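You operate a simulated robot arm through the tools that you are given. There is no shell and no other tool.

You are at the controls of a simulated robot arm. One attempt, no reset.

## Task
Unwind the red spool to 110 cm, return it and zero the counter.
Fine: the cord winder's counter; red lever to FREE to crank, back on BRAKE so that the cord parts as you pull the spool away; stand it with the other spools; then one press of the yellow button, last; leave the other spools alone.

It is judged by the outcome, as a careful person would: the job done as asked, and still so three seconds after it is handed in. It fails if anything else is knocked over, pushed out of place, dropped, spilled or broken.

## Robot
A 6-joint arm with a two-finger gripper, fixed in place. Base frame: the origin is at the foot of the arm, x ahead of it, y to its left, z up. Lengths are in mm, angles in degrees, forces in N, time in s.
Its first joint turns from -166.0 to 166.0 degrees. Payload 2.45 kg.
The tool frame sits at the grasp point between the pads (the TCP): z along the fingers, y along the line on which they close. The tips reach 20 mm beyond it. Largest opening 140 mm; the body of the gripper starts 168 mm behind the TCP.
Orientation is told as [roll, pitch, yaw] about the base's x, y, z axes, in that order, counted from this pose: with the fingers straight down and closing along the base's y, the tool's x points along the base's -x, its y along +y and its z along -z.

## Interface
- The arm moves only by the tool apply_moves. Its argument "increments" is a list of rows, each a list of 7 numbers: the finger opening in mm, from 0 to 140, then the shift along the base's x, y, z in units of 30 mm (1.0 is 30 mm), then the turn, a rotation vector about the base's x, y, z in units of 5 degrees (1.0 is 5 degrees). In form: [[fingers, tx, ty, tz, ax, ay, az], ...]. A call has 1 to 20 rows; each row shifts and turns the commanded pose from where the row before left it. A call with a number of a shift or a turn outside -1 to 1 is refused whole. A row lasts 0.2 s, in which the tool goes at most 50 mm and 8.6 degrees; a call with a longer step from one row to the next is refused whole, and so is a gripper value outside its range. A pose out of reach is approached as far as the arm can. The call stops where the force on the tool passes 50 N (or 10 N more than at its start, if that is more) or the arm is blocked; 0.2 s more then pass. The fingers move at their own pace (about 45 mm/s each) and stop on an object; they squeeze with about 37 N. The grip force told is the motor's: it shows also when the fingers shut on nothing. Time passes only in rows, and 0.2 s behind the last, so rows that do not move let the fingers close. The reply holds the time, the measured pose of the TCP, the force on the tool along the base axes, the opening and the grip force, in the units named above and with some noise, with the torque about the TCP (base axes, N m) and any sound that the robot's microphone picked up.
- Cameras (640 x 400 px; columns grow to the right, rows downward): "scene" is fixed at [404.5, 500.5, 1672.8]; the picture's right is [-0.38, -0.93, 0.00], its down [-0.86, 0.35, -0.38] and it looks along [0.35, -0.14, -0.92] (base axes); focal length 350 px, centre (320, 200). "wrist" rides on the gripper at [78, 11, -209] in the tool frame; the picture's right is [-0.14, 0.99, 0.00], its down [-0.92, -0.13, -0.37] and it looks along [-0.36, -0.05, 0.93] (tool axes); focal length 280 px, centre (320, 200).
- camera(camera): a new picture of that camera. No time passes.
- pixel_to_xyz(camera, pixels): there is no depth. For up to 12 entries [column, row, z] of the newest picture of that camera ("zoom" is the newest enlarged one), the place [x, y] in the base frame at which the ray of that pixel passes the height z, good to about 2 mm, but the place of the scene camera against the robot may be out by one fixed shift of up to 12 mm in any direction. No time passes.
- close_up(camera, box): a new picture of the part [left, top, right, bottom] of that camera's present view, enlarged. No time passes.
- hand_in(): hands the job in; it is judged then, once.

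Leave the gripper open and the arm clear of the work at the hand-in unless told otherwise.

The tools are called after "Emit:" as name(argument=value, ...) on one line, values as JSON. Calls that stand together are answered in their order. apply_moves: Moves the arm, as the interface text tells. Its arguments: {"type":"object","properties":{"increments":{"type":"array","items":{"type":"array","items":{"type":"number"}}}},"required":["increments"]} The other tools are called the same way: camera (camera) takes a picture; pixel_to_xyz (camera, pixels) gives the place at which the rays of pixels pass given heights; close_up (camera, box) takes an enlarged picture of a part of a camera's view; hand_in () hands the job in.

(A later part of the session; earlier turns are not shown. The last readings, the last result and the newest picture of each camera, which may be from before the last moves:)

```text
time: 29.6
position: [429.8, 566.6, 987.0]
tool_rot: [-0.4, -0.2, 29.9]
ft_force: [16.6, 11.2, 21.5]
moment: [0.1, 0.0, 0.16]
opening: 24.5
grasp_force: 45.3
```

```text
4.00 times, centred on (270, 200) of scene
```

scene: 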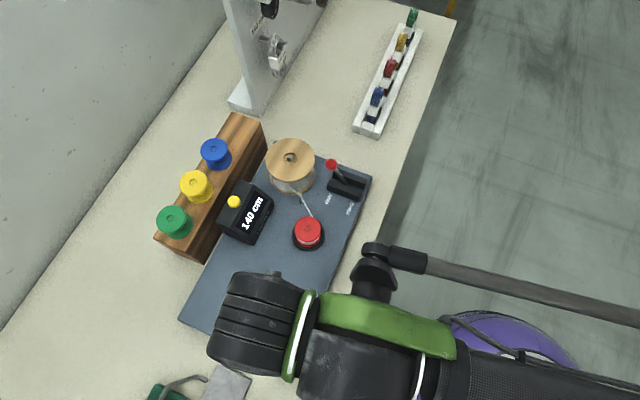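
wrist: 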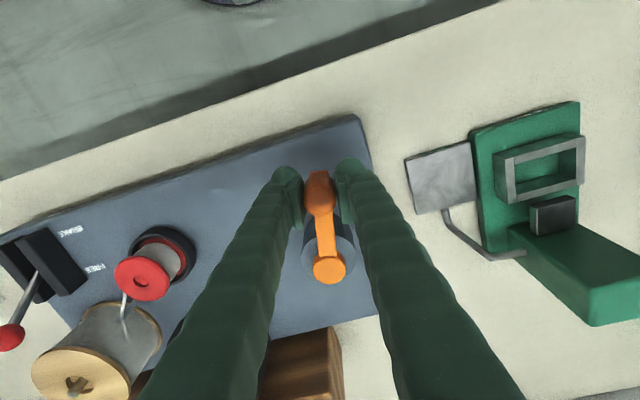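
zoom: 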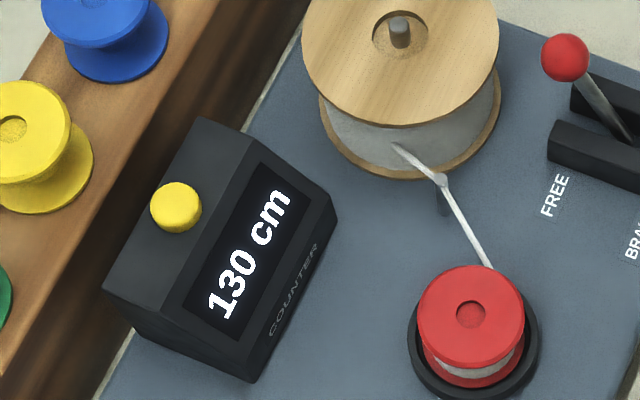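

Still 130 at ≈208°. The squeeze produces radial friction forces, so I'll relax the fingers to 27 mm (a loose cage around the 24.5 mm knob) and go on by 5° with a reading.

Emit:
apply_moves(increments=[[27, 0, 0, 0, 0, 0, 0], [27, -0.117, 0.237, 0, 0, 0, -1], [27, 0, 0, 0, 0, 0, 0]])

Emit:
close_up(camera="scene", box=[210, 150, 330, 250])

Emit:
camera(camera="wrist")

```text
time: 30.4
position: [424.5, 573.4, 985.6]
tool_rot: [-0.4, -0.2, 25.0]
ft_force: [-0.5, -0.1, 0.2]
moment: [0.02, 0.0, 0.0]
opening: 27.2
grasp_force: 0.2
```

```text
4.00 times, centred on (270, 200) of scene
```

zoom: 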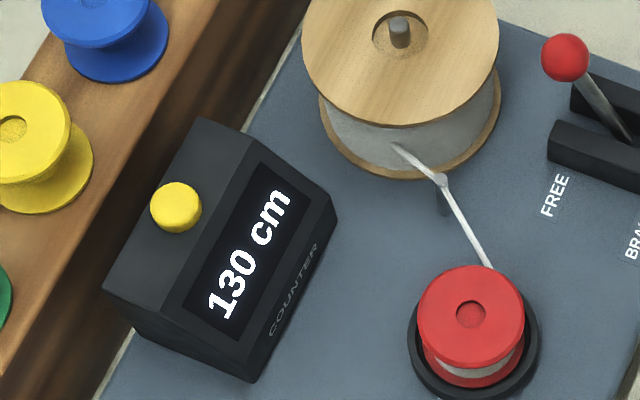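

```text
taken
```

wrist: 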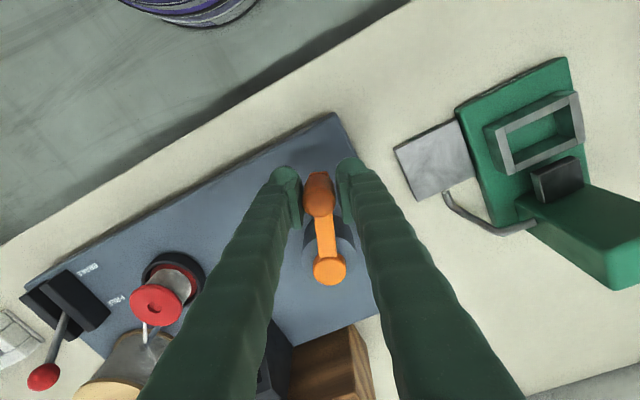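

No force now, the cage works. Still 130 at ≈203°. Next 5°.

Emit:
apply_moves(increments=[[27, -0.093, 0.247, 0, 0, 0, -1], [27, 0, 0, 0, 0, 0, 0]])

Emit:
close_up(camera="scene", box=[210, 150, 330, 250])

```text
time: 30.9
position: [422.0, 580.3, 987.7]
tool_rot: [-0.5, -0.2, 20.0]
ft_force: [0.0, -0.8, -0.4]
moment: [0.02, -0.04, 0.03]
opening: 27.0
grasp_force: 0.0
```

```text
4.00 times, centred on (270, 200) of scene
```

zoom: 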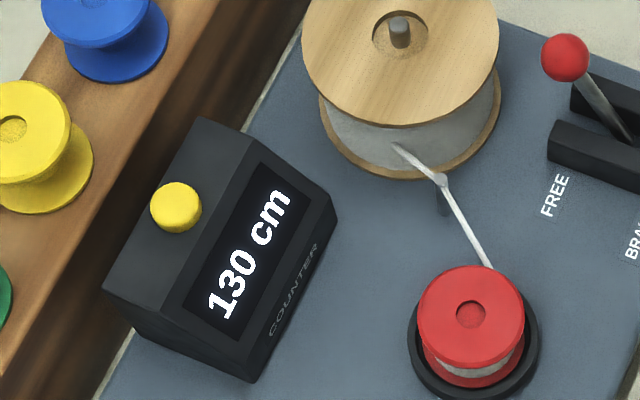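

Still 130 at ≈198°. Continuing.

Emit:
apply_moves(increments=[[27, -0.073, 0.257, 0, 0, 0, -1], [27, 0, 0, 0, 0, 0, 0]])

Emit:
close_up(camera="scene", box=[210, 150, 330, 250])

```text
time: 31.6
position: [420.2, 588.4, 987.6]
tool_rot: [-0.4, -0.1, 14.8]
ft_force: [-0.6, -0.8, 0.2]
moment: [0.0, -0.02, -0.01]
opening: 27.3
grasp_force: 0.0
```

```text
4.00 times, centred on (270, 200) of scene
```

zoom: 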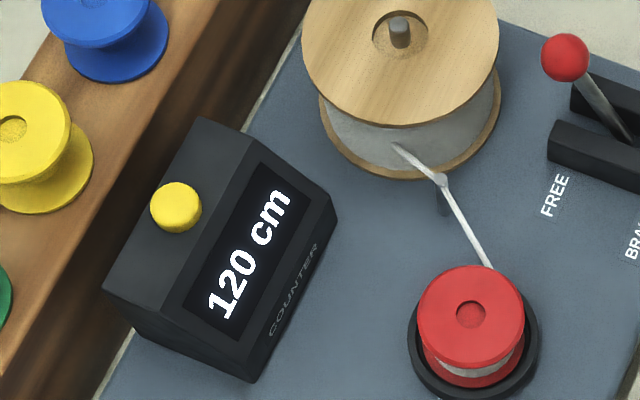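

It changed to 120 between 198° and 193°. Steps of about 20° per 10 cm seem likely, with 140 centred on the start angle. I'll continue carefully to see where 110 appears.

Emit:
apply_moves(increments=[[27, -0.05, 0.257, 0, 0, 0, -1], [27, -0.027, 0.263, 0, 0, 0, -1], [27, 0, 0, 0, 0, 0, 0]])

Emit:
close_up(camera="scene", box=[210, 150, 330, 250])

Emit:
camera(camera="wrist")

```text
time: 32.4
position: [417.8, 602.7, 988.1]
tool_rot: [-0.5, -0.2, 4.9]
ft_force: [0.8, -0.8, 0.5]
moment: [0.01, 0.01, 0.0]
opening: 27.1
grasp_force: 0.2
```

```text
4.00 times, centred on (270, 200) of scene
```

zoom: 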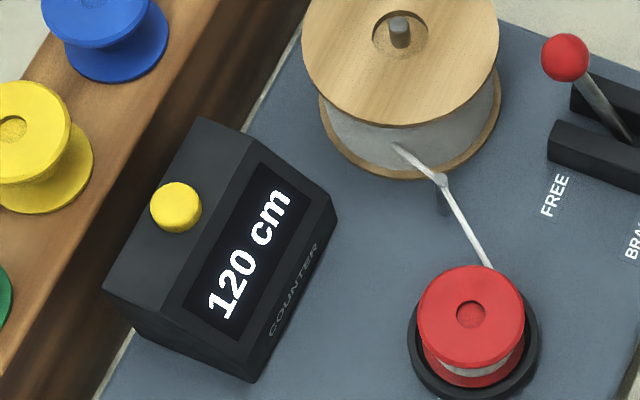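

```text
taken
```

wrist: 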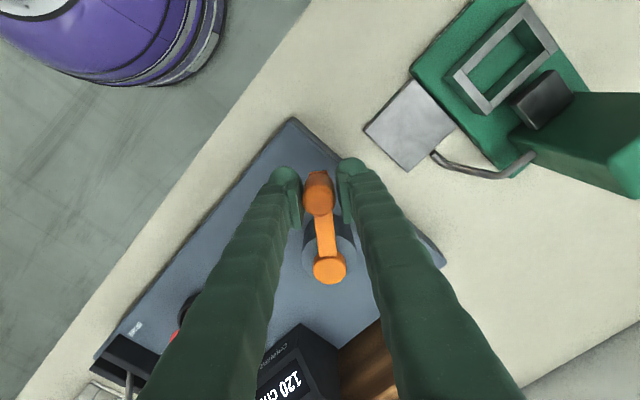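

Still 120 at ≈184°, the knob stays centred in the cage. Next 5°.

Emit:
apply_moves(increments=[[27, -0.007, 0.267, 0, 0, 0, -1], [27, 0, 0, 0, 0, 0, 0]])

Emit:
close_up(camera="scene", box=[210, 150, 330, 250])

```text
time: 33.0
position: [418.4, 612.0, 988.5]
tool_rot: [-0.3, -0.1, -0.2]
ft_force: [0.0, 0.3, -0.5]
moment: [0.01, 0.03, 0.0]
opening: 27.1
grasp_force: 0.1
```

```text
4.00 times, centred on (270, 200) of scene
```

zoom: 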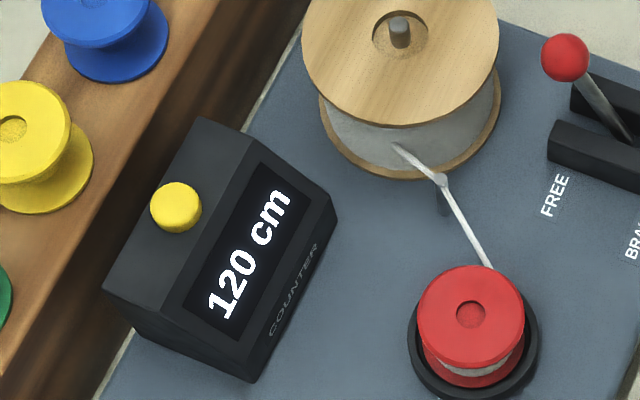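

Still 120 at ≈178°. Another 5°.

Emit:
apply_moves(increments=[[27, 0.02, 0.263, 0, 0, 0, -1], [27, 0, 0, 0, 0, 0, 0]])

Emit:
close_up(camera="scene", box=[210, 150, 330, 250])

```text
time: 33.5
position: [418.2, 618.9, 988.7]
tool_rot: [-0.4, -0.1, -5.1]
ft_force: [0.1, -0.3, 0.3]
moment: [-0.03, -0.01, 0.02]
opening: 26.8
grasp_force: 0.0
```

```text
4.00 times, centred on (270, 200) of scene
```

zoom: 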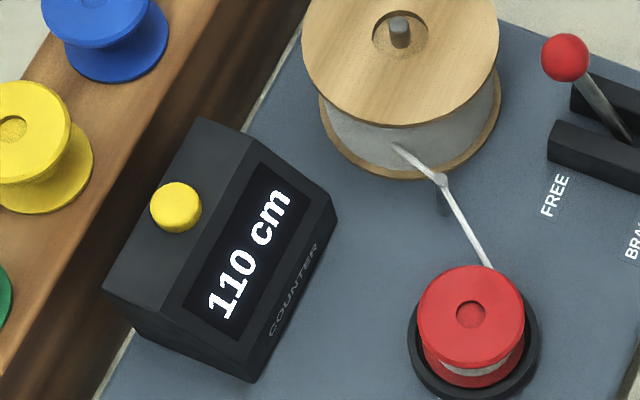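

It reads 110 now at ≈174°. Pattern: switches at ≈196° and ≈176°, so 20° per 10 cm and the 110 band is centred at ≈166°. I'll go 8° further to the middle of the band, so that it's not on the edge.

Emit:
apply_moves(increments=[[27, 0.03, 0.217, 0, 0, 0, -0.82], [27, 0.043, 0.213, 0, 0, 0, -0.82], [27, 0, 0, 0, 0, 0, 0]])

Emit:
close_up(camera="scene", box=[210, 150, 330, 250])

Emit:
camera(camera="wrist")

```text
time: 34.4
position: [422.3, 631.6, 987.6]
tool_rot: [-0.4, -0.2, -13.3]
ft_force: [-0.6, -0.4, 0.3]
moment: [0.01, 0.01, 0.01]
opening: 27.1
grasp_force: 0.0
```

```text
4.00 times, centred on (270, 200) of scene
```

zoom: 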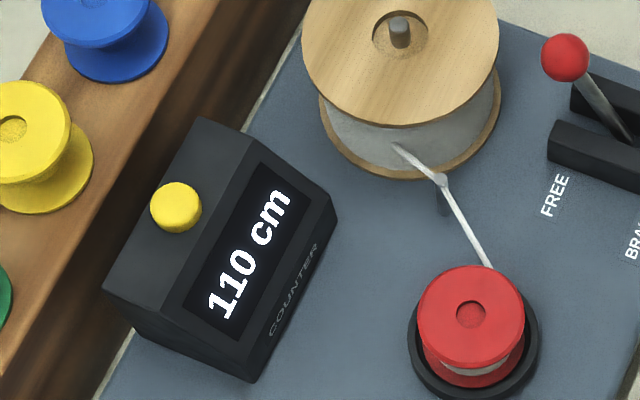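

```text
taken
```

wrist: 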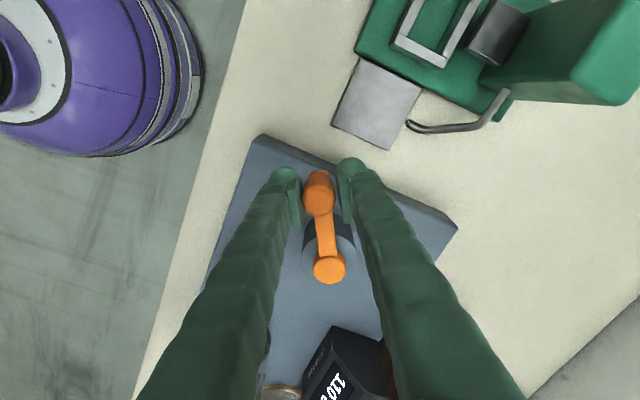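

The counter reads 110 with the crank at ≈166°, mid-band. I'll open the fingers, rise straight up, then travel over to the lever while turning the gripper to yaw +45° (closing across the slot) to take the ball by its sides.

Emit:
apply_moves(increments=[[60, 0, 0, 0, 0, 0, 0], [60, 0, 0, 0, 0, 0, 0], [60, 0, 0, 0, 0, 0, 0], [60, 0, 0, 0.94, 0, 0, 0], [60, 0, 0, 0.94, 0, 0, 0], [60, 0, 0, 0.94, 0, 0, 0], [60, 0, 0, 0.94, 0, 0, 0]])

Emit:
apply_moves(increments=[[60, 0.726, -0.717, 0, 0, 0, 0.833], [60, 0.726, -0.717, 0, 0, 0, 0.833], [60, 0.726, -0.717, 0, 0, 0, 0.833], [60, 0.726, -0.717, 0, 0, 0, 0.833], [60, 0.726, -0.717, 0, 0, 0, 0.833], [60, 0.726, -0.717, 0, 0, 0, 0.833], [60, 0.726, -0.717, 0, 0, 0, 0.833], [60, 0.726, -0.717, 0, 0, 0, 0.833], [60, 0.726, -0.717, 0, 0, 0, 0.833], [60, 0.726, -0.717, 0, 0, 0, 0.833], [60, 0.726, -0.717, 0, 0, 0, 0.833], [60, 0.726, -0.717, 0, 0, 0, 0.833], [60, 0.726, -0.717, 0, 0, 0, 0.833], [60, 0.726, -0.717, 0, 0, 0, 0.833], [60, 0, 0, 0, 0, 0, 0]])

Emit:
camera(camera="wrist")

Emit:
camera(camera="scene")

```text
time: 36.0
position: [420.0, 632.7, 1101.0]
tool_rot: [-0.4, 0.0, -13.2]
ft_force: [0.4, -0.2, -0.3]
moment: [0.03, 0.0, -0.02]
opening: 60.3
grasp_force: 0.0
```

```text
time: 39.1
position: [726.6, 330.9, 1100.1]
tool_rot: [-0.4, -0.1, 45.1]
ft_force: [0.0, 0.9, 0.0]
moment: [-0.02, 0.04, 0.0]
opening: 59.9
grasp_force: 0.1
```

```text
taken
```

wrist: 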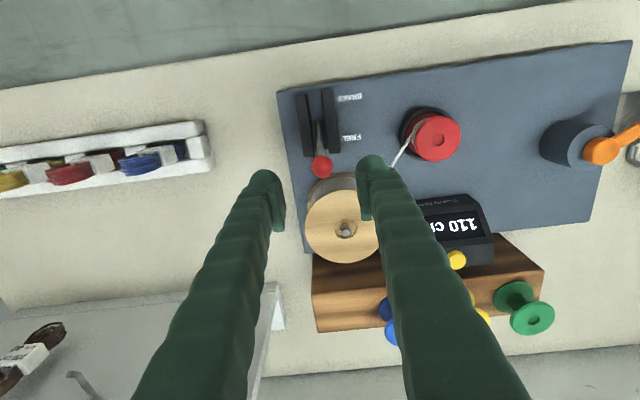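

```text
taken
```

scene: 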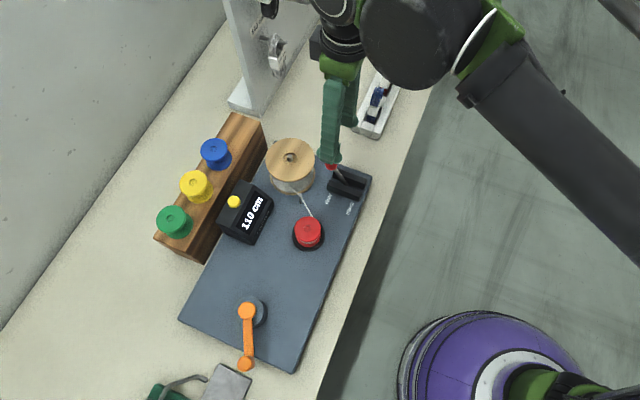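

The counter still shows 110 with the arm away. The ball at FREE is seen at (322,167) in the wrist view; I'll compute its place.

Emit:
close_up(camera="wrist", box=[270, 80, 430, 200])

Emit:
pixel_to_xyz(camera="wrist", pixels=[[322, 167, 960], [322, 167, 970], [322, 167, 980], [322, 167, 990], [346, 229, 980], [346, 229, 1000]])

```text
3.33 times, centred on (350, 140) of wrist
```

zoom: 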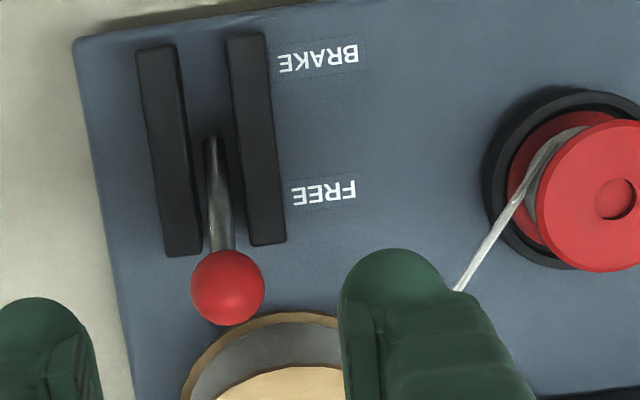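

```text
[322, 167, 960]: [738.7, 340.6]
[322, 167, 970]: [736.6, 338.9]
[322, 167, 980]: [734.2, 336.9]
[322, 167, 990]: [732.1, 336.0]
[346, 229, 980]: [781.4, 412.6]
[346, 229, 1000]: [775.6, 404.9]
```

Ball at FREE ≈(734.5,337,974), symmetric with the BRAKE position about the pivot (704,307.5). I'll descend with TCP at (731,334), slightly back from the reel, keeping ≥10 mm from it, then look.

Emit:
apply_moves(increments=[[60, 0.03, 0.02, -0.84, 0, 0, 0], [60, 0.03, 0.02, -0.84, 0, 0, 0], [60, 0.03, 0.02, -0.84, 0, 0, 0], [60, 0.03, 0.02, -0.84, 0, 0, 0], [60, 0.03, 0.02, -0.84, 0, 0, 0], [60, 0, 0, 0, 0, 0, 0]])

Emit:
camera(camera="wrist")

Emit:
close_up(camera="scene", box=[255, 100, 435, 240])

```text
time: 40.5
position: [729.8, 333.6, 973.6]
tool_rot: [-0.4, -0.1, 45.2]
ft_force: [-0.5, 1.3, -0.3]
moment: [0.06, -0.01, 0.02]
opening: 60.0
grasp_force: 0.1
```

```text
taken
```

wrist: 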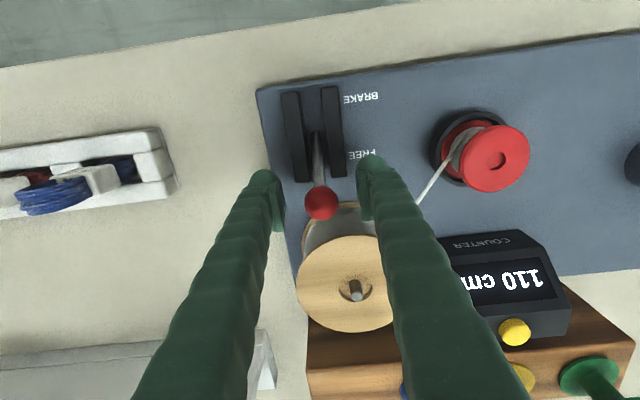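

```text
2.86 times, centred on (345, 170) of scene
```

zoom: 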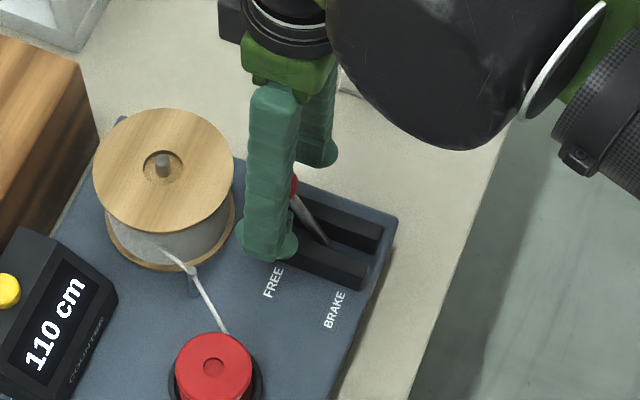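

The ball (321,203) is between the fingers. Closing on it, then dragging along the arc towards BRAKE, first half.

Emit:
apply_moves(increments=[[10, 0, 0, 0, 0, 0, 0], [10, 0, 0, 0, 0, 0, 0], [10, 0, 0, 0, 0, 0, 0], [10, 0, 0, 0, 0, 0, 0], [10, -0.306, -0.306, 0.22, 0, 0, 0], [10, -0.353, -0.353, 0.143, 0, 0, 0], [10, -0.353, -0.353, 0.047, 0, 0, 0]])

Emit:
camera(camera="wrist")

Emit:
close_up(camera="scene", box=[255, 100, 435, 240])

```text
time: 42.1
position: [699.2, 303.2, 987.3]
tool_rot: [-0.3, -0.1, 45.2]
ft_force: [1.2, 5.5, 0.4]
moment: [0.29, -0.31, 0.05]
opening: 22.8
grasp_force: 44.5
```

```text
taken
```

wrist: 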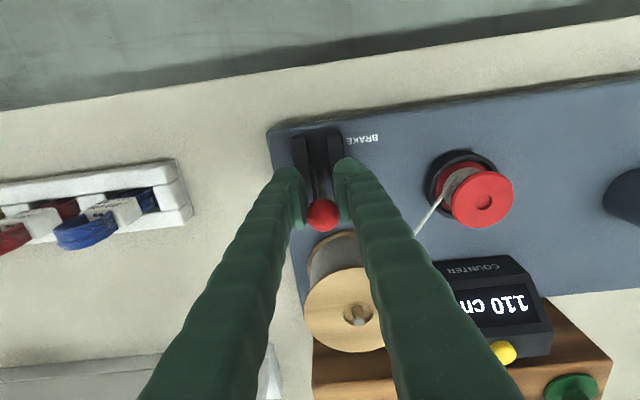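

```text
2.86 times, centred on (345, 170) of scene
```

zoom: 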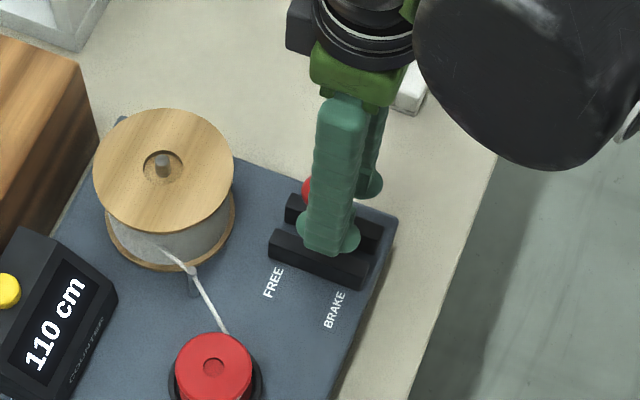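

The ball slipped ~9 mm in the pads but the lever is almost upright. I'll drag on two more small steps to get past the middle.

Emit:
apply_moves(increments=[[10, -0.2, -0.2, 0.01, 0, 0, 0], [10, -0.2, -0.2, 0, 0, 0, 0], [10, 0, 0, 0, 0, 0, 0]])

Emit:
camera(camera="wrist")

Emit:
close_up(camera="scene", box=[255, 100, 435, 240])

```text
time: 43.0
position: [687.6, 290.5, 987.7]
tool_rot: [-0.5, -0.1, 45.2]
ft_force: [0.1, 0.1, -0.2]
moment: [0.03, 0.01, -0.02]
opening: 9.7
grasp_force: 0.1
```

```text
taken
```

wrist: 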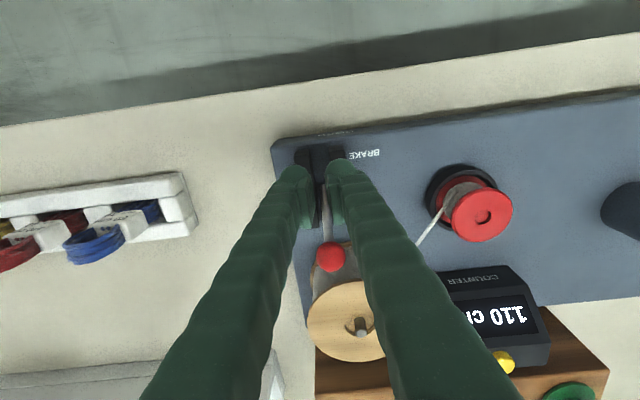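

```text
2.86 times, centred on (345, 170) of scene
```

zoom: 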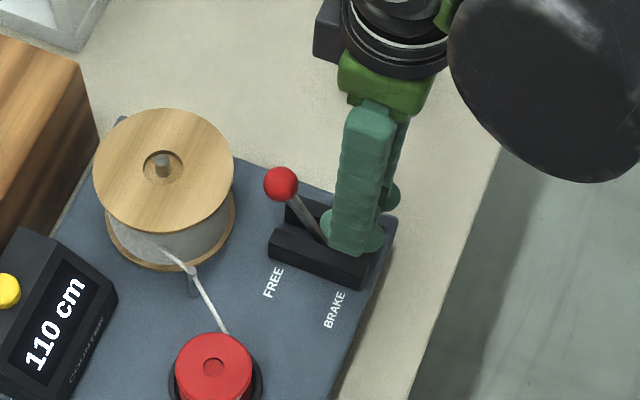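

The lever is spring-loaded over its centre and snapped back to FREE when the ball slipped out of the pads. A positive push is needed: I'll rise, turn to yaw −45° and straddle the ball along the slot with a 34 mm opening, one finger fitting between ball and reel, and then pull it over.

Emit:
apply_moves(increments=[[34, 0, 0, 0.9, 0, 0, 0], [34, 0, 0, 1, 0, 0, 0], [34, 0, 0, 1, 0, 0, 0], [34, 0, 0, 0.5, 0, 0, 0]])

Emit:
apply_moves(increments=[[34, 0.086, 0.086, 0, 0, 0, -1], [34, 0.086, 0.086, 0, 0, 0, -1], [34, 0.086, 0.086, 0, 0, 0, -1], [34, 0.086, 0.086, 0, 0, 0, -1], [34, 0.086, 0.086, 0, 0, 0, -1], [34, 0.086, 0.086, 0, 0, 0, -1], [34, 0.086, 0.086, 0, 0, 0, -1], [34, 0.086, 0.086, 0, 0, 0, -1], [34, 0.086, 0.086, 0, 0, 0, -1], [34, 0.086, 0.086, 0, 0, 0, -1], [34, 0.086, 0.086, 0, 0, 0, -1], [34, 0.086, 0.086, 0, 0, 0, -1], [34, 0.086, 0.086, 0, 0, 0, -1], [34, 0.086, 0.086, 0, 0, 0, -1], [34, 0.086, 0.086, 0, 0, 0, -1], [34, 0.086, 0.086, 0, 0, 0, -1], [34, 0.086, 0.086, 0, 0, 0, -1], [34, 0.086, 0.086, 0, 0, 0, -1], [34, 0, 0, 0, 0, 0, 0]])

Emit:
camera(camera="wrist")

Emit:
close_up(camera="wrist", box=[240, 90, 480, 240])

Emit:
pixel_to_xyz(camera="wrist", pixels=[[320, 165, 960], [320, 165, 970], [320, 165, 980]])

```text
time: 44.0
position: [687.9, 291.9, 1091.4]
tool_rot: [-0.4, -0.1, 45.0]
ft_force: [-0.5, -0.6, 0.0]
moment: [0.04, 0.02, 0.0]
opening: 34.2
grasp_force: 0.0
```

```text
time: 48.0
position: [734.6, 338.2, 1088.4]
tool_rot: [-0.3, -0.1, -44.9]
ft_force: [-0.3, -0.4, 0.0]
moment: [0.03, 0.03, 0.0]
opening: 34.0
grasp_force: 0.1
```

```text
taken
```

wrist: 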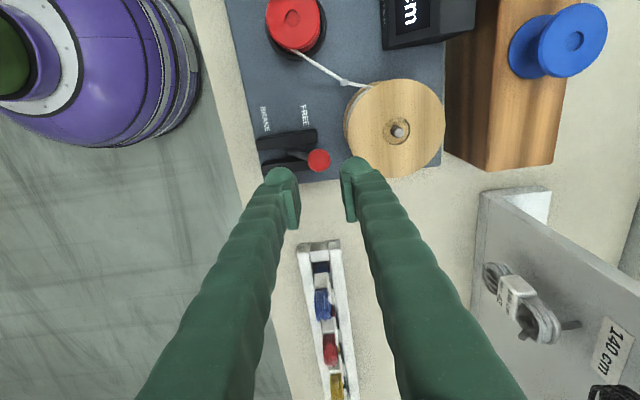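

```text
2.67 times, centred on (360, 165) of wrist
```

zoom: 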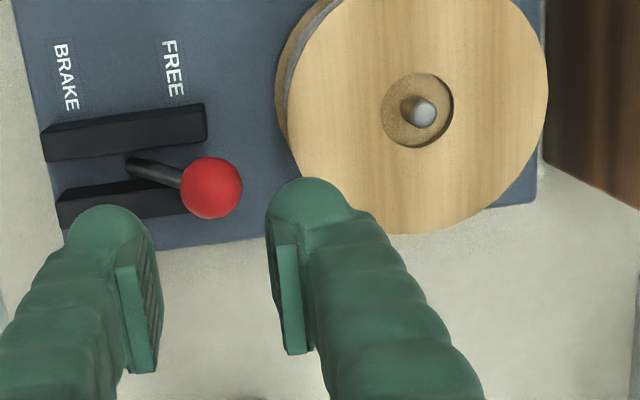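

```text
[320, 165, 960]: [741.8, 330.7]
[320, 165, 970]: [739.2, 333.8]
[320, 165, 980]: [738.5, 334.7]
```

The ball (319,160) lies right under the TCP: ≈(735,338). The reel's nearest edge is ≈37 mm from the ball along the slot, so the 14 mm finger fits. Descending to TCP z≈988 (tips ≈968).

Emit:
apply_moves(increments=[[34, 0, 0, -0.9, 0, 0, 0], [34, 0, 0, -0.9, 0, 0, 0], [34, 0, 0, -0.9, 0, 0, 0], [34, 0, 0, -0.3, 0, 0, 0]])

Emit:
close_up(camera="wrist", box=[240, 120, 480, 270])

Emit:
close_up(camera="scene", box=[255, 100, 435, 240])

```text
time: 49.0
position: [735.7, 338.5, 999.8]
tool_rot: [-0.4, -0.1, -44.9]
ft_force: [-0.6, -0.1, 0.9]
moment: [-0.02, -0.02, -0.04]
opening: 34.1
grasp_force: 0.0
```

```text
2.67 times, centred on (360, 195) of wrist
```

zoom: 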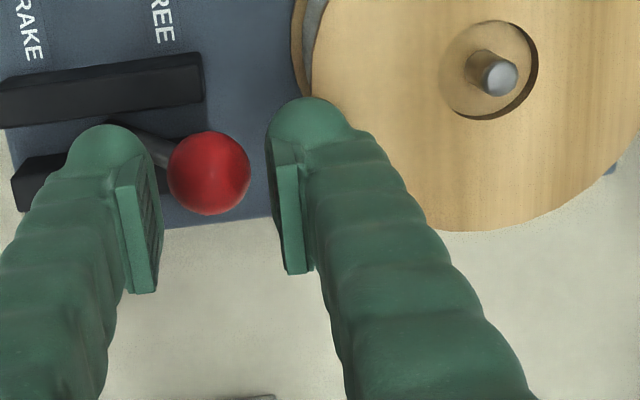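

```text
2.86 times, centred on (345, 170) of scene
```

zoom: 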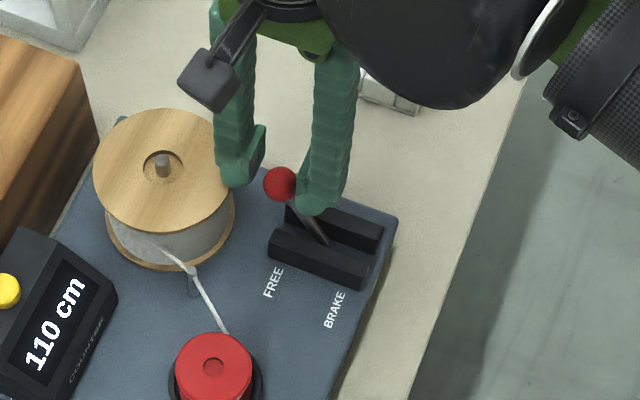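

The ball is centred between the fingers (318,185). Down another 12 mm, then pull along (−,−).

Emit:
apply_moves(increments=[[34, 0, 0, -0.2, 0, 0, 0], [34, 0, 0, -0.2, 0, 0, 0], [34, 0, 0, 0, 0, 0, 0]])

Emit:
close_up(camera="wrist", box=[240, 120, 480, 270])

Emit:
close_up(camera="scene", box=[255, 100, 435, 240])

```text
time: 49.8
position: [734.7, 338.1, 987.4]
tool_rot: [-0.5, -0.1, -44.8]
ft_force: [0.0, -0.5, -0.3]
moment: [0.04, -0.01, -0.03]
opening: 33.9
grasp_force: 0.1
```

```text
2.67 times, centred on (360, 195) of wrist
```

zoom: 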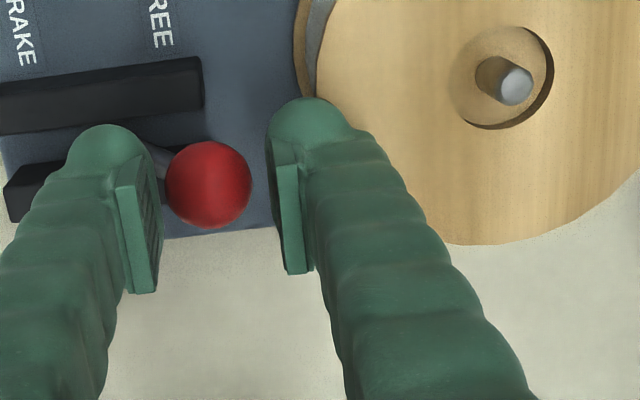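

```text
2.86 times, centred on (345, 170) of scene
```

zoom: 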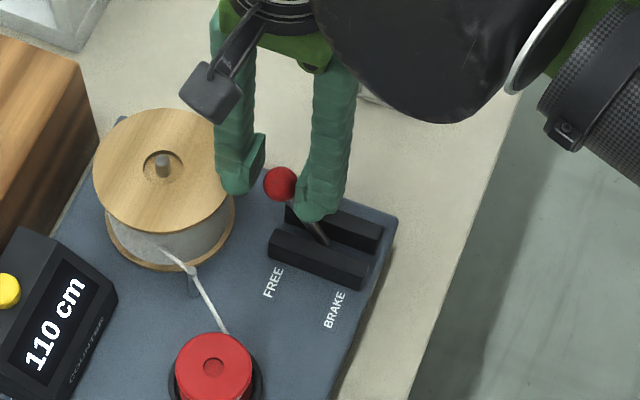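

No contact force; the ball is straddled. Pulling along (−,−) in 10 mm steps.

Emit:
apply_moves(increments=[[34, -0.236, -0.236, 0, 0, 0, 0], [34, -0.236, -0.236, 0, 0, 0, 0], [34, -0.236, -0.236, 0, 0, 0, 0], [34, -0.236, -0.236, 0, 0, 0, 0], [34, -0.236, -0.236, 0, 0, 0, 0], [34, -0.236, -0.236, 0, 0, 0, 0], [34, 0, 0, 0, 0, 0, 0]])

Emit:
close_up(camera="wrist", box=[240, 120, 480, 270])

Emit:
close_up(camera="scene", box=[255, 100, 435, 240])

```text
time: 51.4
position: [691.5, 295.8, 988.0]
tool_rot: [-0.5, -0.1, -44.8]
ft_force: [0.2, -0.1, -0.3]
moment: [-0.01, 0.02, 0.02]
opening: 33.8
grasp_force: 0.0
```

```text
2.67 times, centred on (360, 195) of wrist
```

zoom: 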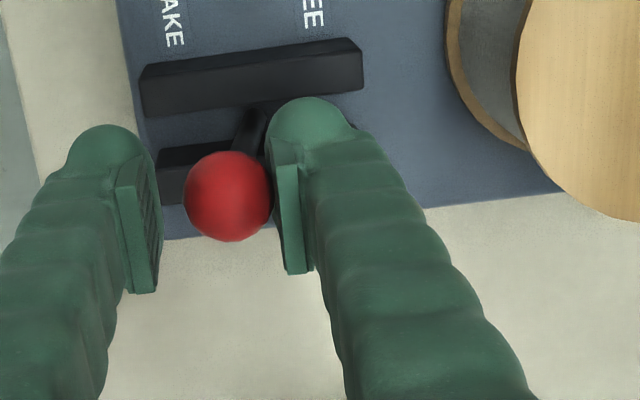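

```text
2.86 times, centred on (345, 170) of scene
```

zoom: 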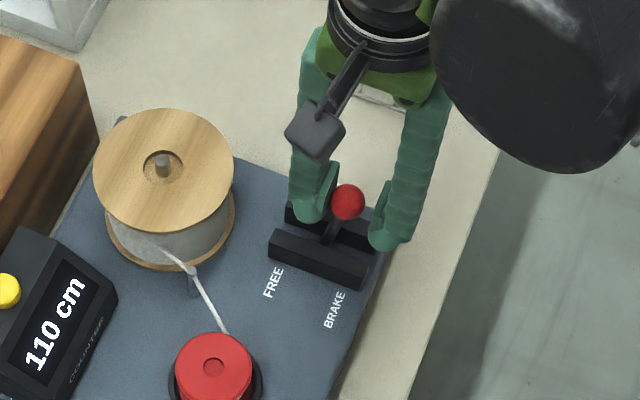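

The lever is past the middle towards BRAKE. Pulling on to its end stop.

Emit:
apply_moves(increments=[[34, -0.2, -0.2, 0, 0, 0, 0], [34, -0.2, -0.2, 0, 0, 0, 0], [34, -0.15, -0.15, 0, 0, 0, 0], [34, -0.1, -0.1, 0, 0, 0, 0], [34, -0.1, -0.1, 0, 0, 0, 0]])

Emit:
close_up(camera="wrist", box=[240, 120, 480, 270])

Emit:
close_up(camera="scene", box=[255, 100, 435, 240])

```text
time: 52.5
position: [670.1, 274.2, 986.8]
tool_rot: [-0.4, -0.1, -44.8]
ft_force: [4.0, 4.6, 0.8]
moment: [0.03, -0.06, 0.03]
opening: 37.7
grasp_force: 3.3
```

```text
2.67 times, centred on (360, 195) of wrist
```

zoom: 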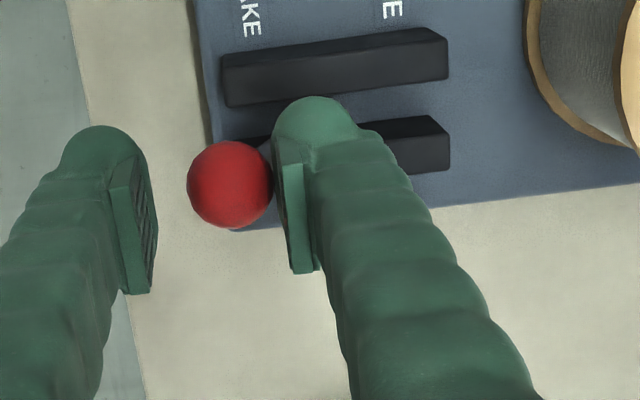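

```text
2.86 times, centred on (345, 170) of scene
```

zoom: 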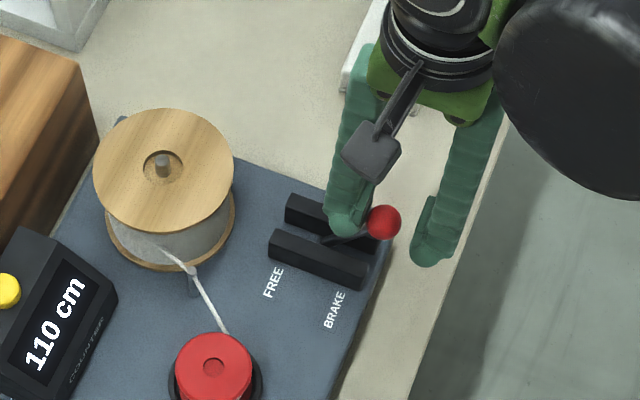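

The lever is hard on BRAKE (finger forced open to 37.7 mm, ball at the stop) and the counter shows 110. I'll back off a little, rise, and then check where the rack's free end and the grey panel stand.

Emit:
apply_moves(increments=[[40, 0.08, 0.08, 0, 0, 0, 0], [40, 0, 0, 0.6, 0, 0, 0], [40, 0, 0, 1, 0, 0, 0], [40, 0, 0, 1, 0, 0, 0], [40, 0, 0, 1, 0, 0, 0], [40, 0, 0, 1, 0, 0, 0]])

Emit:
camera(camera="scene")

Emit:
close_up(camera="scene", box=[180, 0, 340, 170])

Emit:
pixel_to_xyz(camera="scene", pixels=[[228, 107, 880], [252, 115, 880], [264, 122, 970], [232, 113, 970], [155, 238, 970], [190, 258, 970], [212, 160, 970], [225, 0, 880]])

```text
time: 54.0
position: [673.0, 275.8, 1125.2]
tool_rot: [-0.4, -0.1, -44.9]
ft_force: [-1.1, 0.5, -0.2]
moment: [0.02, 0.0, -0.01]
opening: 40.0
grasp_force: 0.1
```

```text
taken
```

scene: 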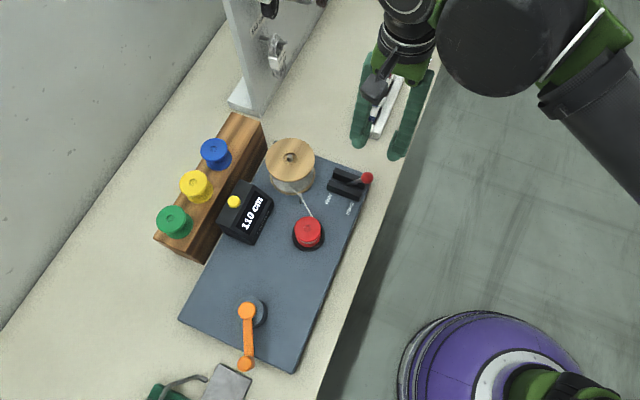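

```text
2.35 times, centred on (260, 85) of scene
```

zoom: 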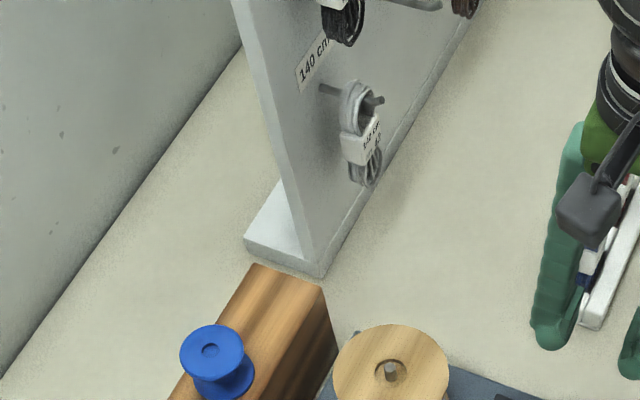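

```text
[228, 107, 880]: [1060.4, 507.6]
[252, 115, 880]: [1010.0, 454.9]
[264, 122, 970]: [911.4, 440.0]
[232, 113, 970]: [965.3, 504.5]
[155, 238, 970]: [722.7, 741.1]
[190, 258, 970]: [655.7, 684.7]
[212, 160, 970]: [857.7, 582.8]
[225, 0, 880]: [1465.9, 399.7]
```

Rack top is about z≈970, running from ≈(682,713) to ≈(931,472) along its centre line, with free room after the blue spool around (890,512). That is about 1028 mm from the base axis, so I need to test the reach before grasping anything. I'll fly there high (z≈1125) with the empty gripper and look.

Emit:
apply_moves(increments=[[60, 0.6, 0.7, 0, 0, 0, 0], [60, 0.6, 0.7, 0, 0, 0, 0], [60, 0.6, 0.7, 0, 0, 0, 0], [60, 0.6, 0.7, 0, 0, 0, 0], [60, 0.6, 0.7, 0, 0, 0, 0], [60, 0.6, 0.7, 0, 0, 0, 0], [60, 0.6, 0.7, 0, 0, 0, 0], [60, 0.6, 0.7, 0, 0, 0, 0], [60, 0.6, 0.7, 0, 0, 0, 0], [60, 0.6, 0.7, 0, 0, 0, 0], [60, 0, 0, 0, 0, 0, 0]])

Emit:
camera(camera="wrist")

Emit:
camera(camera="scene")

```text
time: 56.4
position: [841.2, 477.4, 1114.5]
tool_rot: [-0.4, -0.1, -45.0]
ft_force: [-0.1, -0.3, -0.2]
moment: [0.03, -0.04, 0.01]
opening: 60.1
grasp_force: 0.0
out of reach, approached as far as the arm can: row 10
```

```text
taken
```

wrist: 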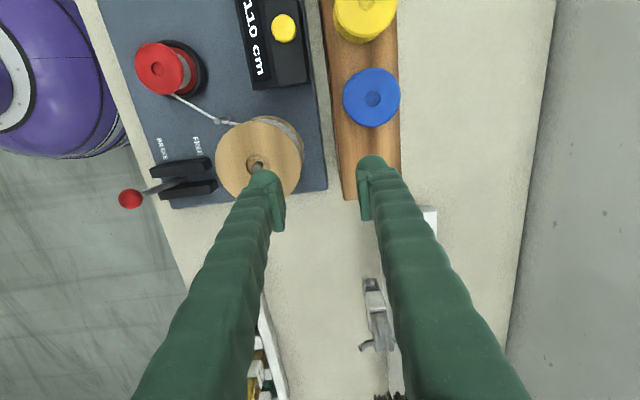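

```text
taken
```

scene: 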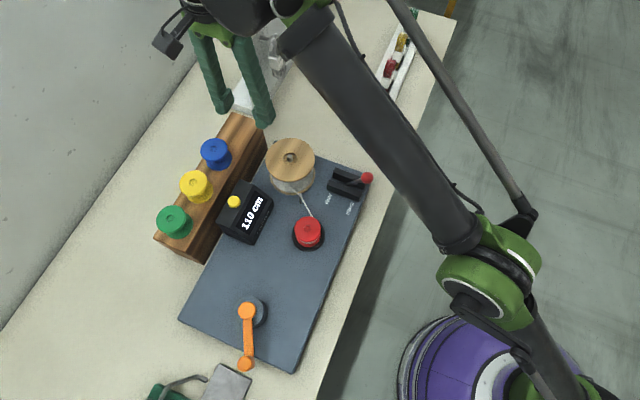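

With the tool vertical the arm stops at a radius of ≈967 mm here (z≈1115), so the free slot beyond the blue spool isn't reachable with a vertical tool. This is a good viewpoint though: I'll measure the rack's free part, the blue spool and the button.

Emit:
close_up(camera="wrist", box=[240, 0, 440, 220])

Emit:
pixel_to_xyz(camera="wrist", pixels=[[345, 200, 960], [345, 200, 980], [322, 0, 960], [322, 0, 980], [397, 0, 960], [397, 0, 980], [401, 150, 960], [401, 150, 980], [372, 98, 1015], [284, 27, 960], [284, 27, 980], [258, 165, 968]])

```text
1.82 times, centred on (340, 110) of wrist
```

zoom: 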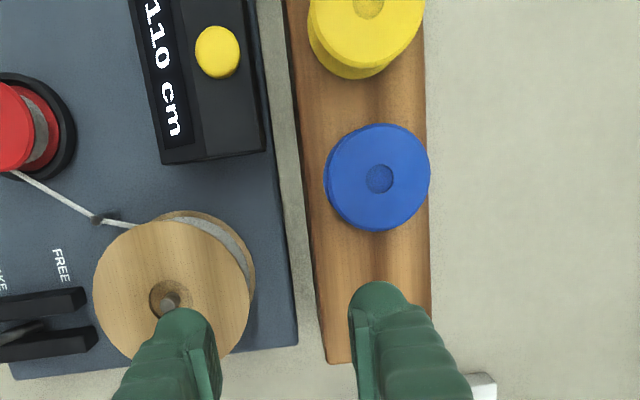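

```text
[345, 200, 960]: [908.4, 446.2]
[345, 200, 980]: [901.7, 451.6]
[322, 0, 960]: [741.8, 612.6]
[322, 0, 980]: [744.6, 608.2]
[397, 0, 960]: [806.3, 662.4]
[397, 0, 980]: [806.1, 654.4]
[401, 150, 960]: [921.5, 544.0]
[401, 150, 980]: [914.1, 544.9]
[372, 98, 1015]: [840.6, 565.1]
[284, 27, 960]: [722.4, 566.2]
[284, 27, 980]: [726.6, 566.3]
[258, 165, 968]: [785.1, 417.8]
```

Measured: rack top front edge x+y≈1354, back edge ≈1465, far end at t≈325; blue spool at (840.6,565). A fourth slot with equal spacing would be at ≈(899,507), 1033 mm from the base axis. To reach that I'll lean the tool outwards: yaw 0 with ~18° pitch (fingers closing along y, so the grasp on the round spool stays square). First I'll test this pose with the empty gripper, staying high.

Emit:
apply_moves(increments=[[80, -1, -0.7, 0, 0, 0, 1], [80, -0.5, -0.3, 0, 0, 0, 1], [80, 0, 0, 0, 0, 0, 1], [80, 0, 0, 0, 0, 0, 1], [80, 0, 0, 0, 0, 0, 1], [80, 0, 0, 0, 0, 0, 1], [80, 0, 0, 0, 0, 0, 1], [80, 0, 0, 0, 0, 0, 1], [80, 0, 0, 0, 0, 0, 1], [80, 0, 0, 0, 0, -0.9, 0], [80, 0, 0, 0, 0, -0.9, 0], [80, 0, 0, 0, 0, -0.9, 0], [80, 0, 0, 0, 0, -0.9, 0], [80, 0, 0, 0, 0, 0, 0]])

Emit:
camera(camera="wrist")

Emit:
camera(camera="scene")

```text
time: 59.4
position: [795.4, 448.6, 1112.6]
tool_rot: [-0.4, -18.2, 0.1]
ft_force: [-0.2, -0.4, -0.3]
moment: [0.01, -0.01, -0.03]
opening: 79.8
grasp_force: 0.1
```

```text
taken
```

wrist: 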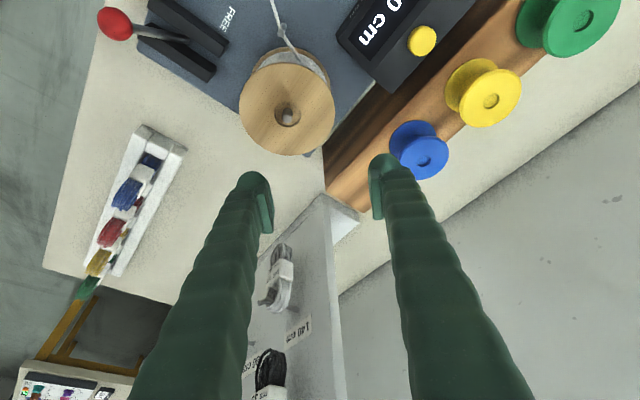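

```text
taken
```

scene: 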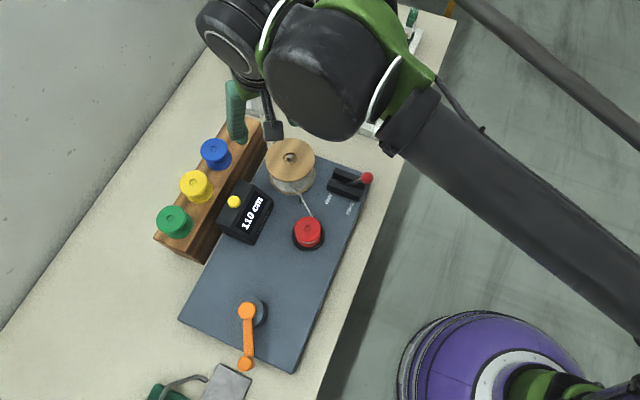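

Now testing the slot position itself: moving to ≈(898,508,1070).

Emit:
apply_moves(increments=[[80, 0.684, 0.396, -0.284, 0, 0, 0], [80, 0.684, 0.396, -0.284, 0, 0, 0], [80, 0.684, 0.396, -0.284, 0, 0, 0], [80, 0.684, 0.396, -0.284, 0, 0, 0], [80, 0.684, 0.396, -0.284, 0, 0, 0], [80, 0, 0, 0, 0, 0, 0]])

Emit:
camera(camera="wrist")

Emit:
camera(camera="scene")

```text
time: 60.8
position: [898.7, 507.5, 1071.2]
tool_rot: [-0.3, -18.1, 0.1]
ft_force: [-0.6, 0.5, 0.0]
moment: [-0.01, -0.01, -0.01]
opening: 79.9
grasp_force: 0.0
```

```text
taken
```

wrist: 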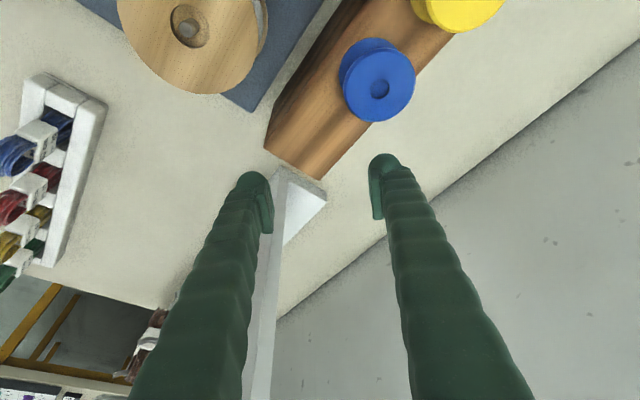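

```text
taken
```

scene: 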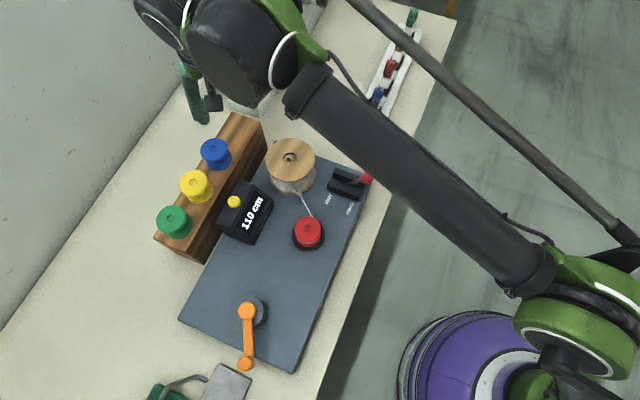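

Reach is fine with the 18° lean. From here I'll measure the blue spool and the rack end again, with close-up.

Emit:
close_up(camera="wrist", box=[240, 0, 480, 200])

Emit:
pixel_to_xyz(camera="wrist", pixels=[[379, 89, 1010], [379, 89, 1020], [372, 62, 975], [372, 62, 965], [265, 148, 965], [265, 148, 975], [316, 180, 965], [316, 180, 975], [420, 60, 965], [350, 0, 965], [455, 5, 1018], [350, 0, 975]])

```text
2.00 times, centred on (360, 100) of wrist
```

zoom: 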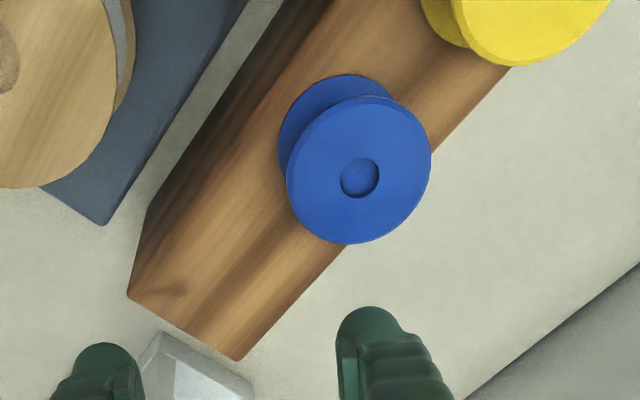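

```text
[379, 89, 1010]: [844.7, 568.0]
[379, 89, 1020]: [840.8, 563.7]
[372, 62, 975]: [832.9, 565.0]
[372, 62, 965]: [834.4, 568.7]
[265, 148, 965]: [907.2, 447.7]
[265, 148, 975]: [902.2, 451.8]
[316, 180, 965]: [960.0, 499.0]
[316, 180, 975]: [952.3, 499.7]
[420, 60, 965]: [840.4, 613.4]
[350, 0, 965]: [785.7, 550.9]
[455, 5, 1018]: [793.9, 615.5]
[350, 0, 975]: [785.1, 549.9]
```

Blue is confirmed at ≈(840,565.5), its base at ≈z 968 and top ≈1018; the free shelf top reaches from there to ≈(933,474). The fourth slot at ≈(899,507) is good. Now I'll keep this tool orientation and go over the red spool at ≈(624,438), staying high.

Emit:
apply_moves(increments=[[90, 0, 0, 1, 0, 0, 0], [90, -0.913, -0.23, 0.1, 0, 0, 0], [90, -0.913, -0.23, 0, 0, 0, 0], [90, -0.913, -0.23, 0, 0, 0, 0], [90, -0.913, -0.23, 0, 0, 0, 0], [90, -0.913, -0.23, 0, 0, 0, 0], [90, -0.913, -0.23, 0, 0, 0, 0], [90, -0.913, -0.23, 0, 0, 0, 0], [90, -0.913, -0.23, 0, 0, 0, 0], [90, -0.913, -0.23, 0, 0, 0, 0], [90, -0.913, -0.23, 0, 0, 0, 0], [90, 0, 0, -0.9, 0, 0, 0], [90, 0, 0, 0, 0, 0, 0]])

Emit:
camera(camera="wrist")

Emit:
close_up(camera="wrist", box=[260, 60, 440, 200])

Emit:
camera(camera="scene")

```text
time: 63.5
position: [622.2, 438.4, 1077.4]
tool_rot: [-0.4, -18.1, 0.0]
ft_force: [-0.2, 0.4, 0.7]
moment: [0.01, -0.01, 0.0]
opening: 89.9
grasp_force: 0.0
```

```text
taken
```

wrist: 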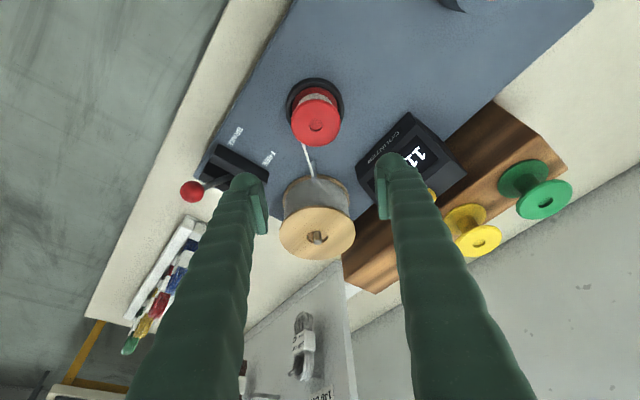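

```text
2.86 times, centred on (350, 130) of wrist
```

zoom: 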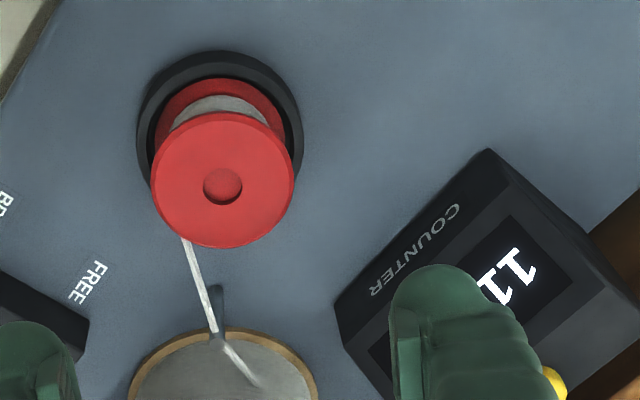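

```text
taken
```

scene: 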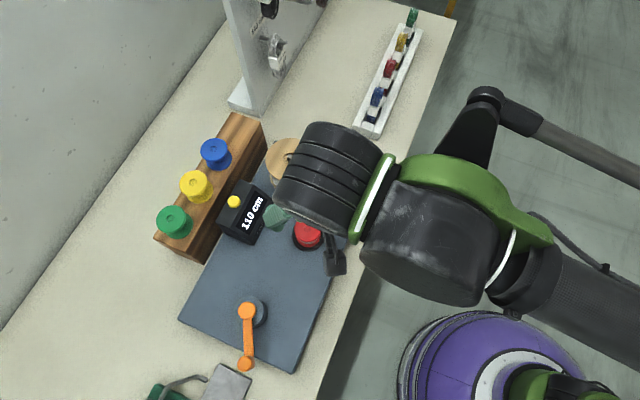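

The red spool's top flange is centred at ≈(316,123) in the wrist view. I'll compute its place at a few heights.

Emit:
pixel_to_xyz(camera="wrist", pixels=[[316.4, 123.4, 930], [316.4, 123.4, 940], [316.4, 123.4, 950], [316.4, 123.4, 960], [315, 104, 900], [315, 104, 910]])

```text
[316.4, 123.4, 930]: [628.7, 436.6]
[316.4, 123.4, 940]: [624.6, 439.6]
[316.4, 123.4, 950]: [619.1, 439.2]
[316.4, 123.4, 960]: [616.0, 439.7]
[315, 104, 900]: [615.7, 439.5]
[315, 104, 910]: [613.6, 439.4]
```

Descending closer (TCP z≈990, tips ≈966, still above the spool) for a finer measurement.

Emit:
apply_moves(increments=[[90, 0, 0, -0.97, 0, 0, 0], [90, 0, 0, -0.97, 0, 0, 0], [90, 0, 0, -0.97, 0, 0, 0], [90, 0, 0, 0, 0, 0, 0]])

Emit:
camera(camera="wrist")

Emit:
close_up(camera="wrist", box=[230, 90, 410, 230])

```text
time: 64.5
position: [624.2, 436.5, 988.6]
tool_rot: [-0.4, -18.1, 0.1]
ft_force: [1.0, 1.1, -0.1]
moment: [0.03, 0.0, -0.01]
opening: 89.9
grasp_force: 0.1
```

```text
taken
```

wrist: 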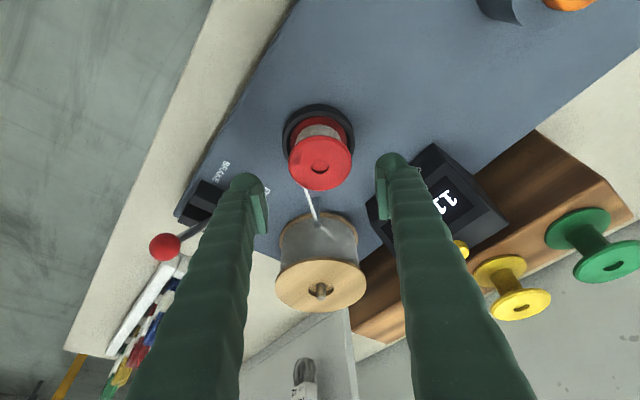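

```text
2.86 times, centred on (320, 160) of wrist
```

zoom: 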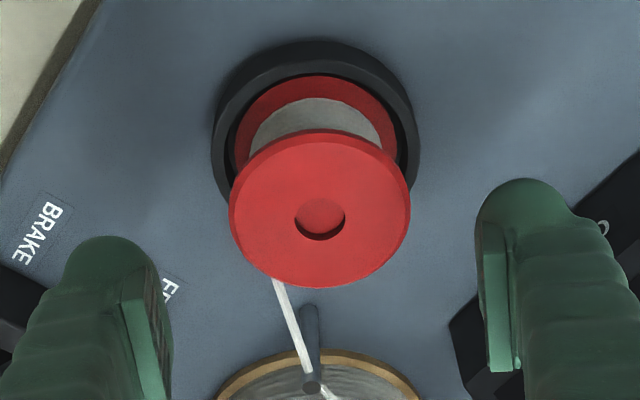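

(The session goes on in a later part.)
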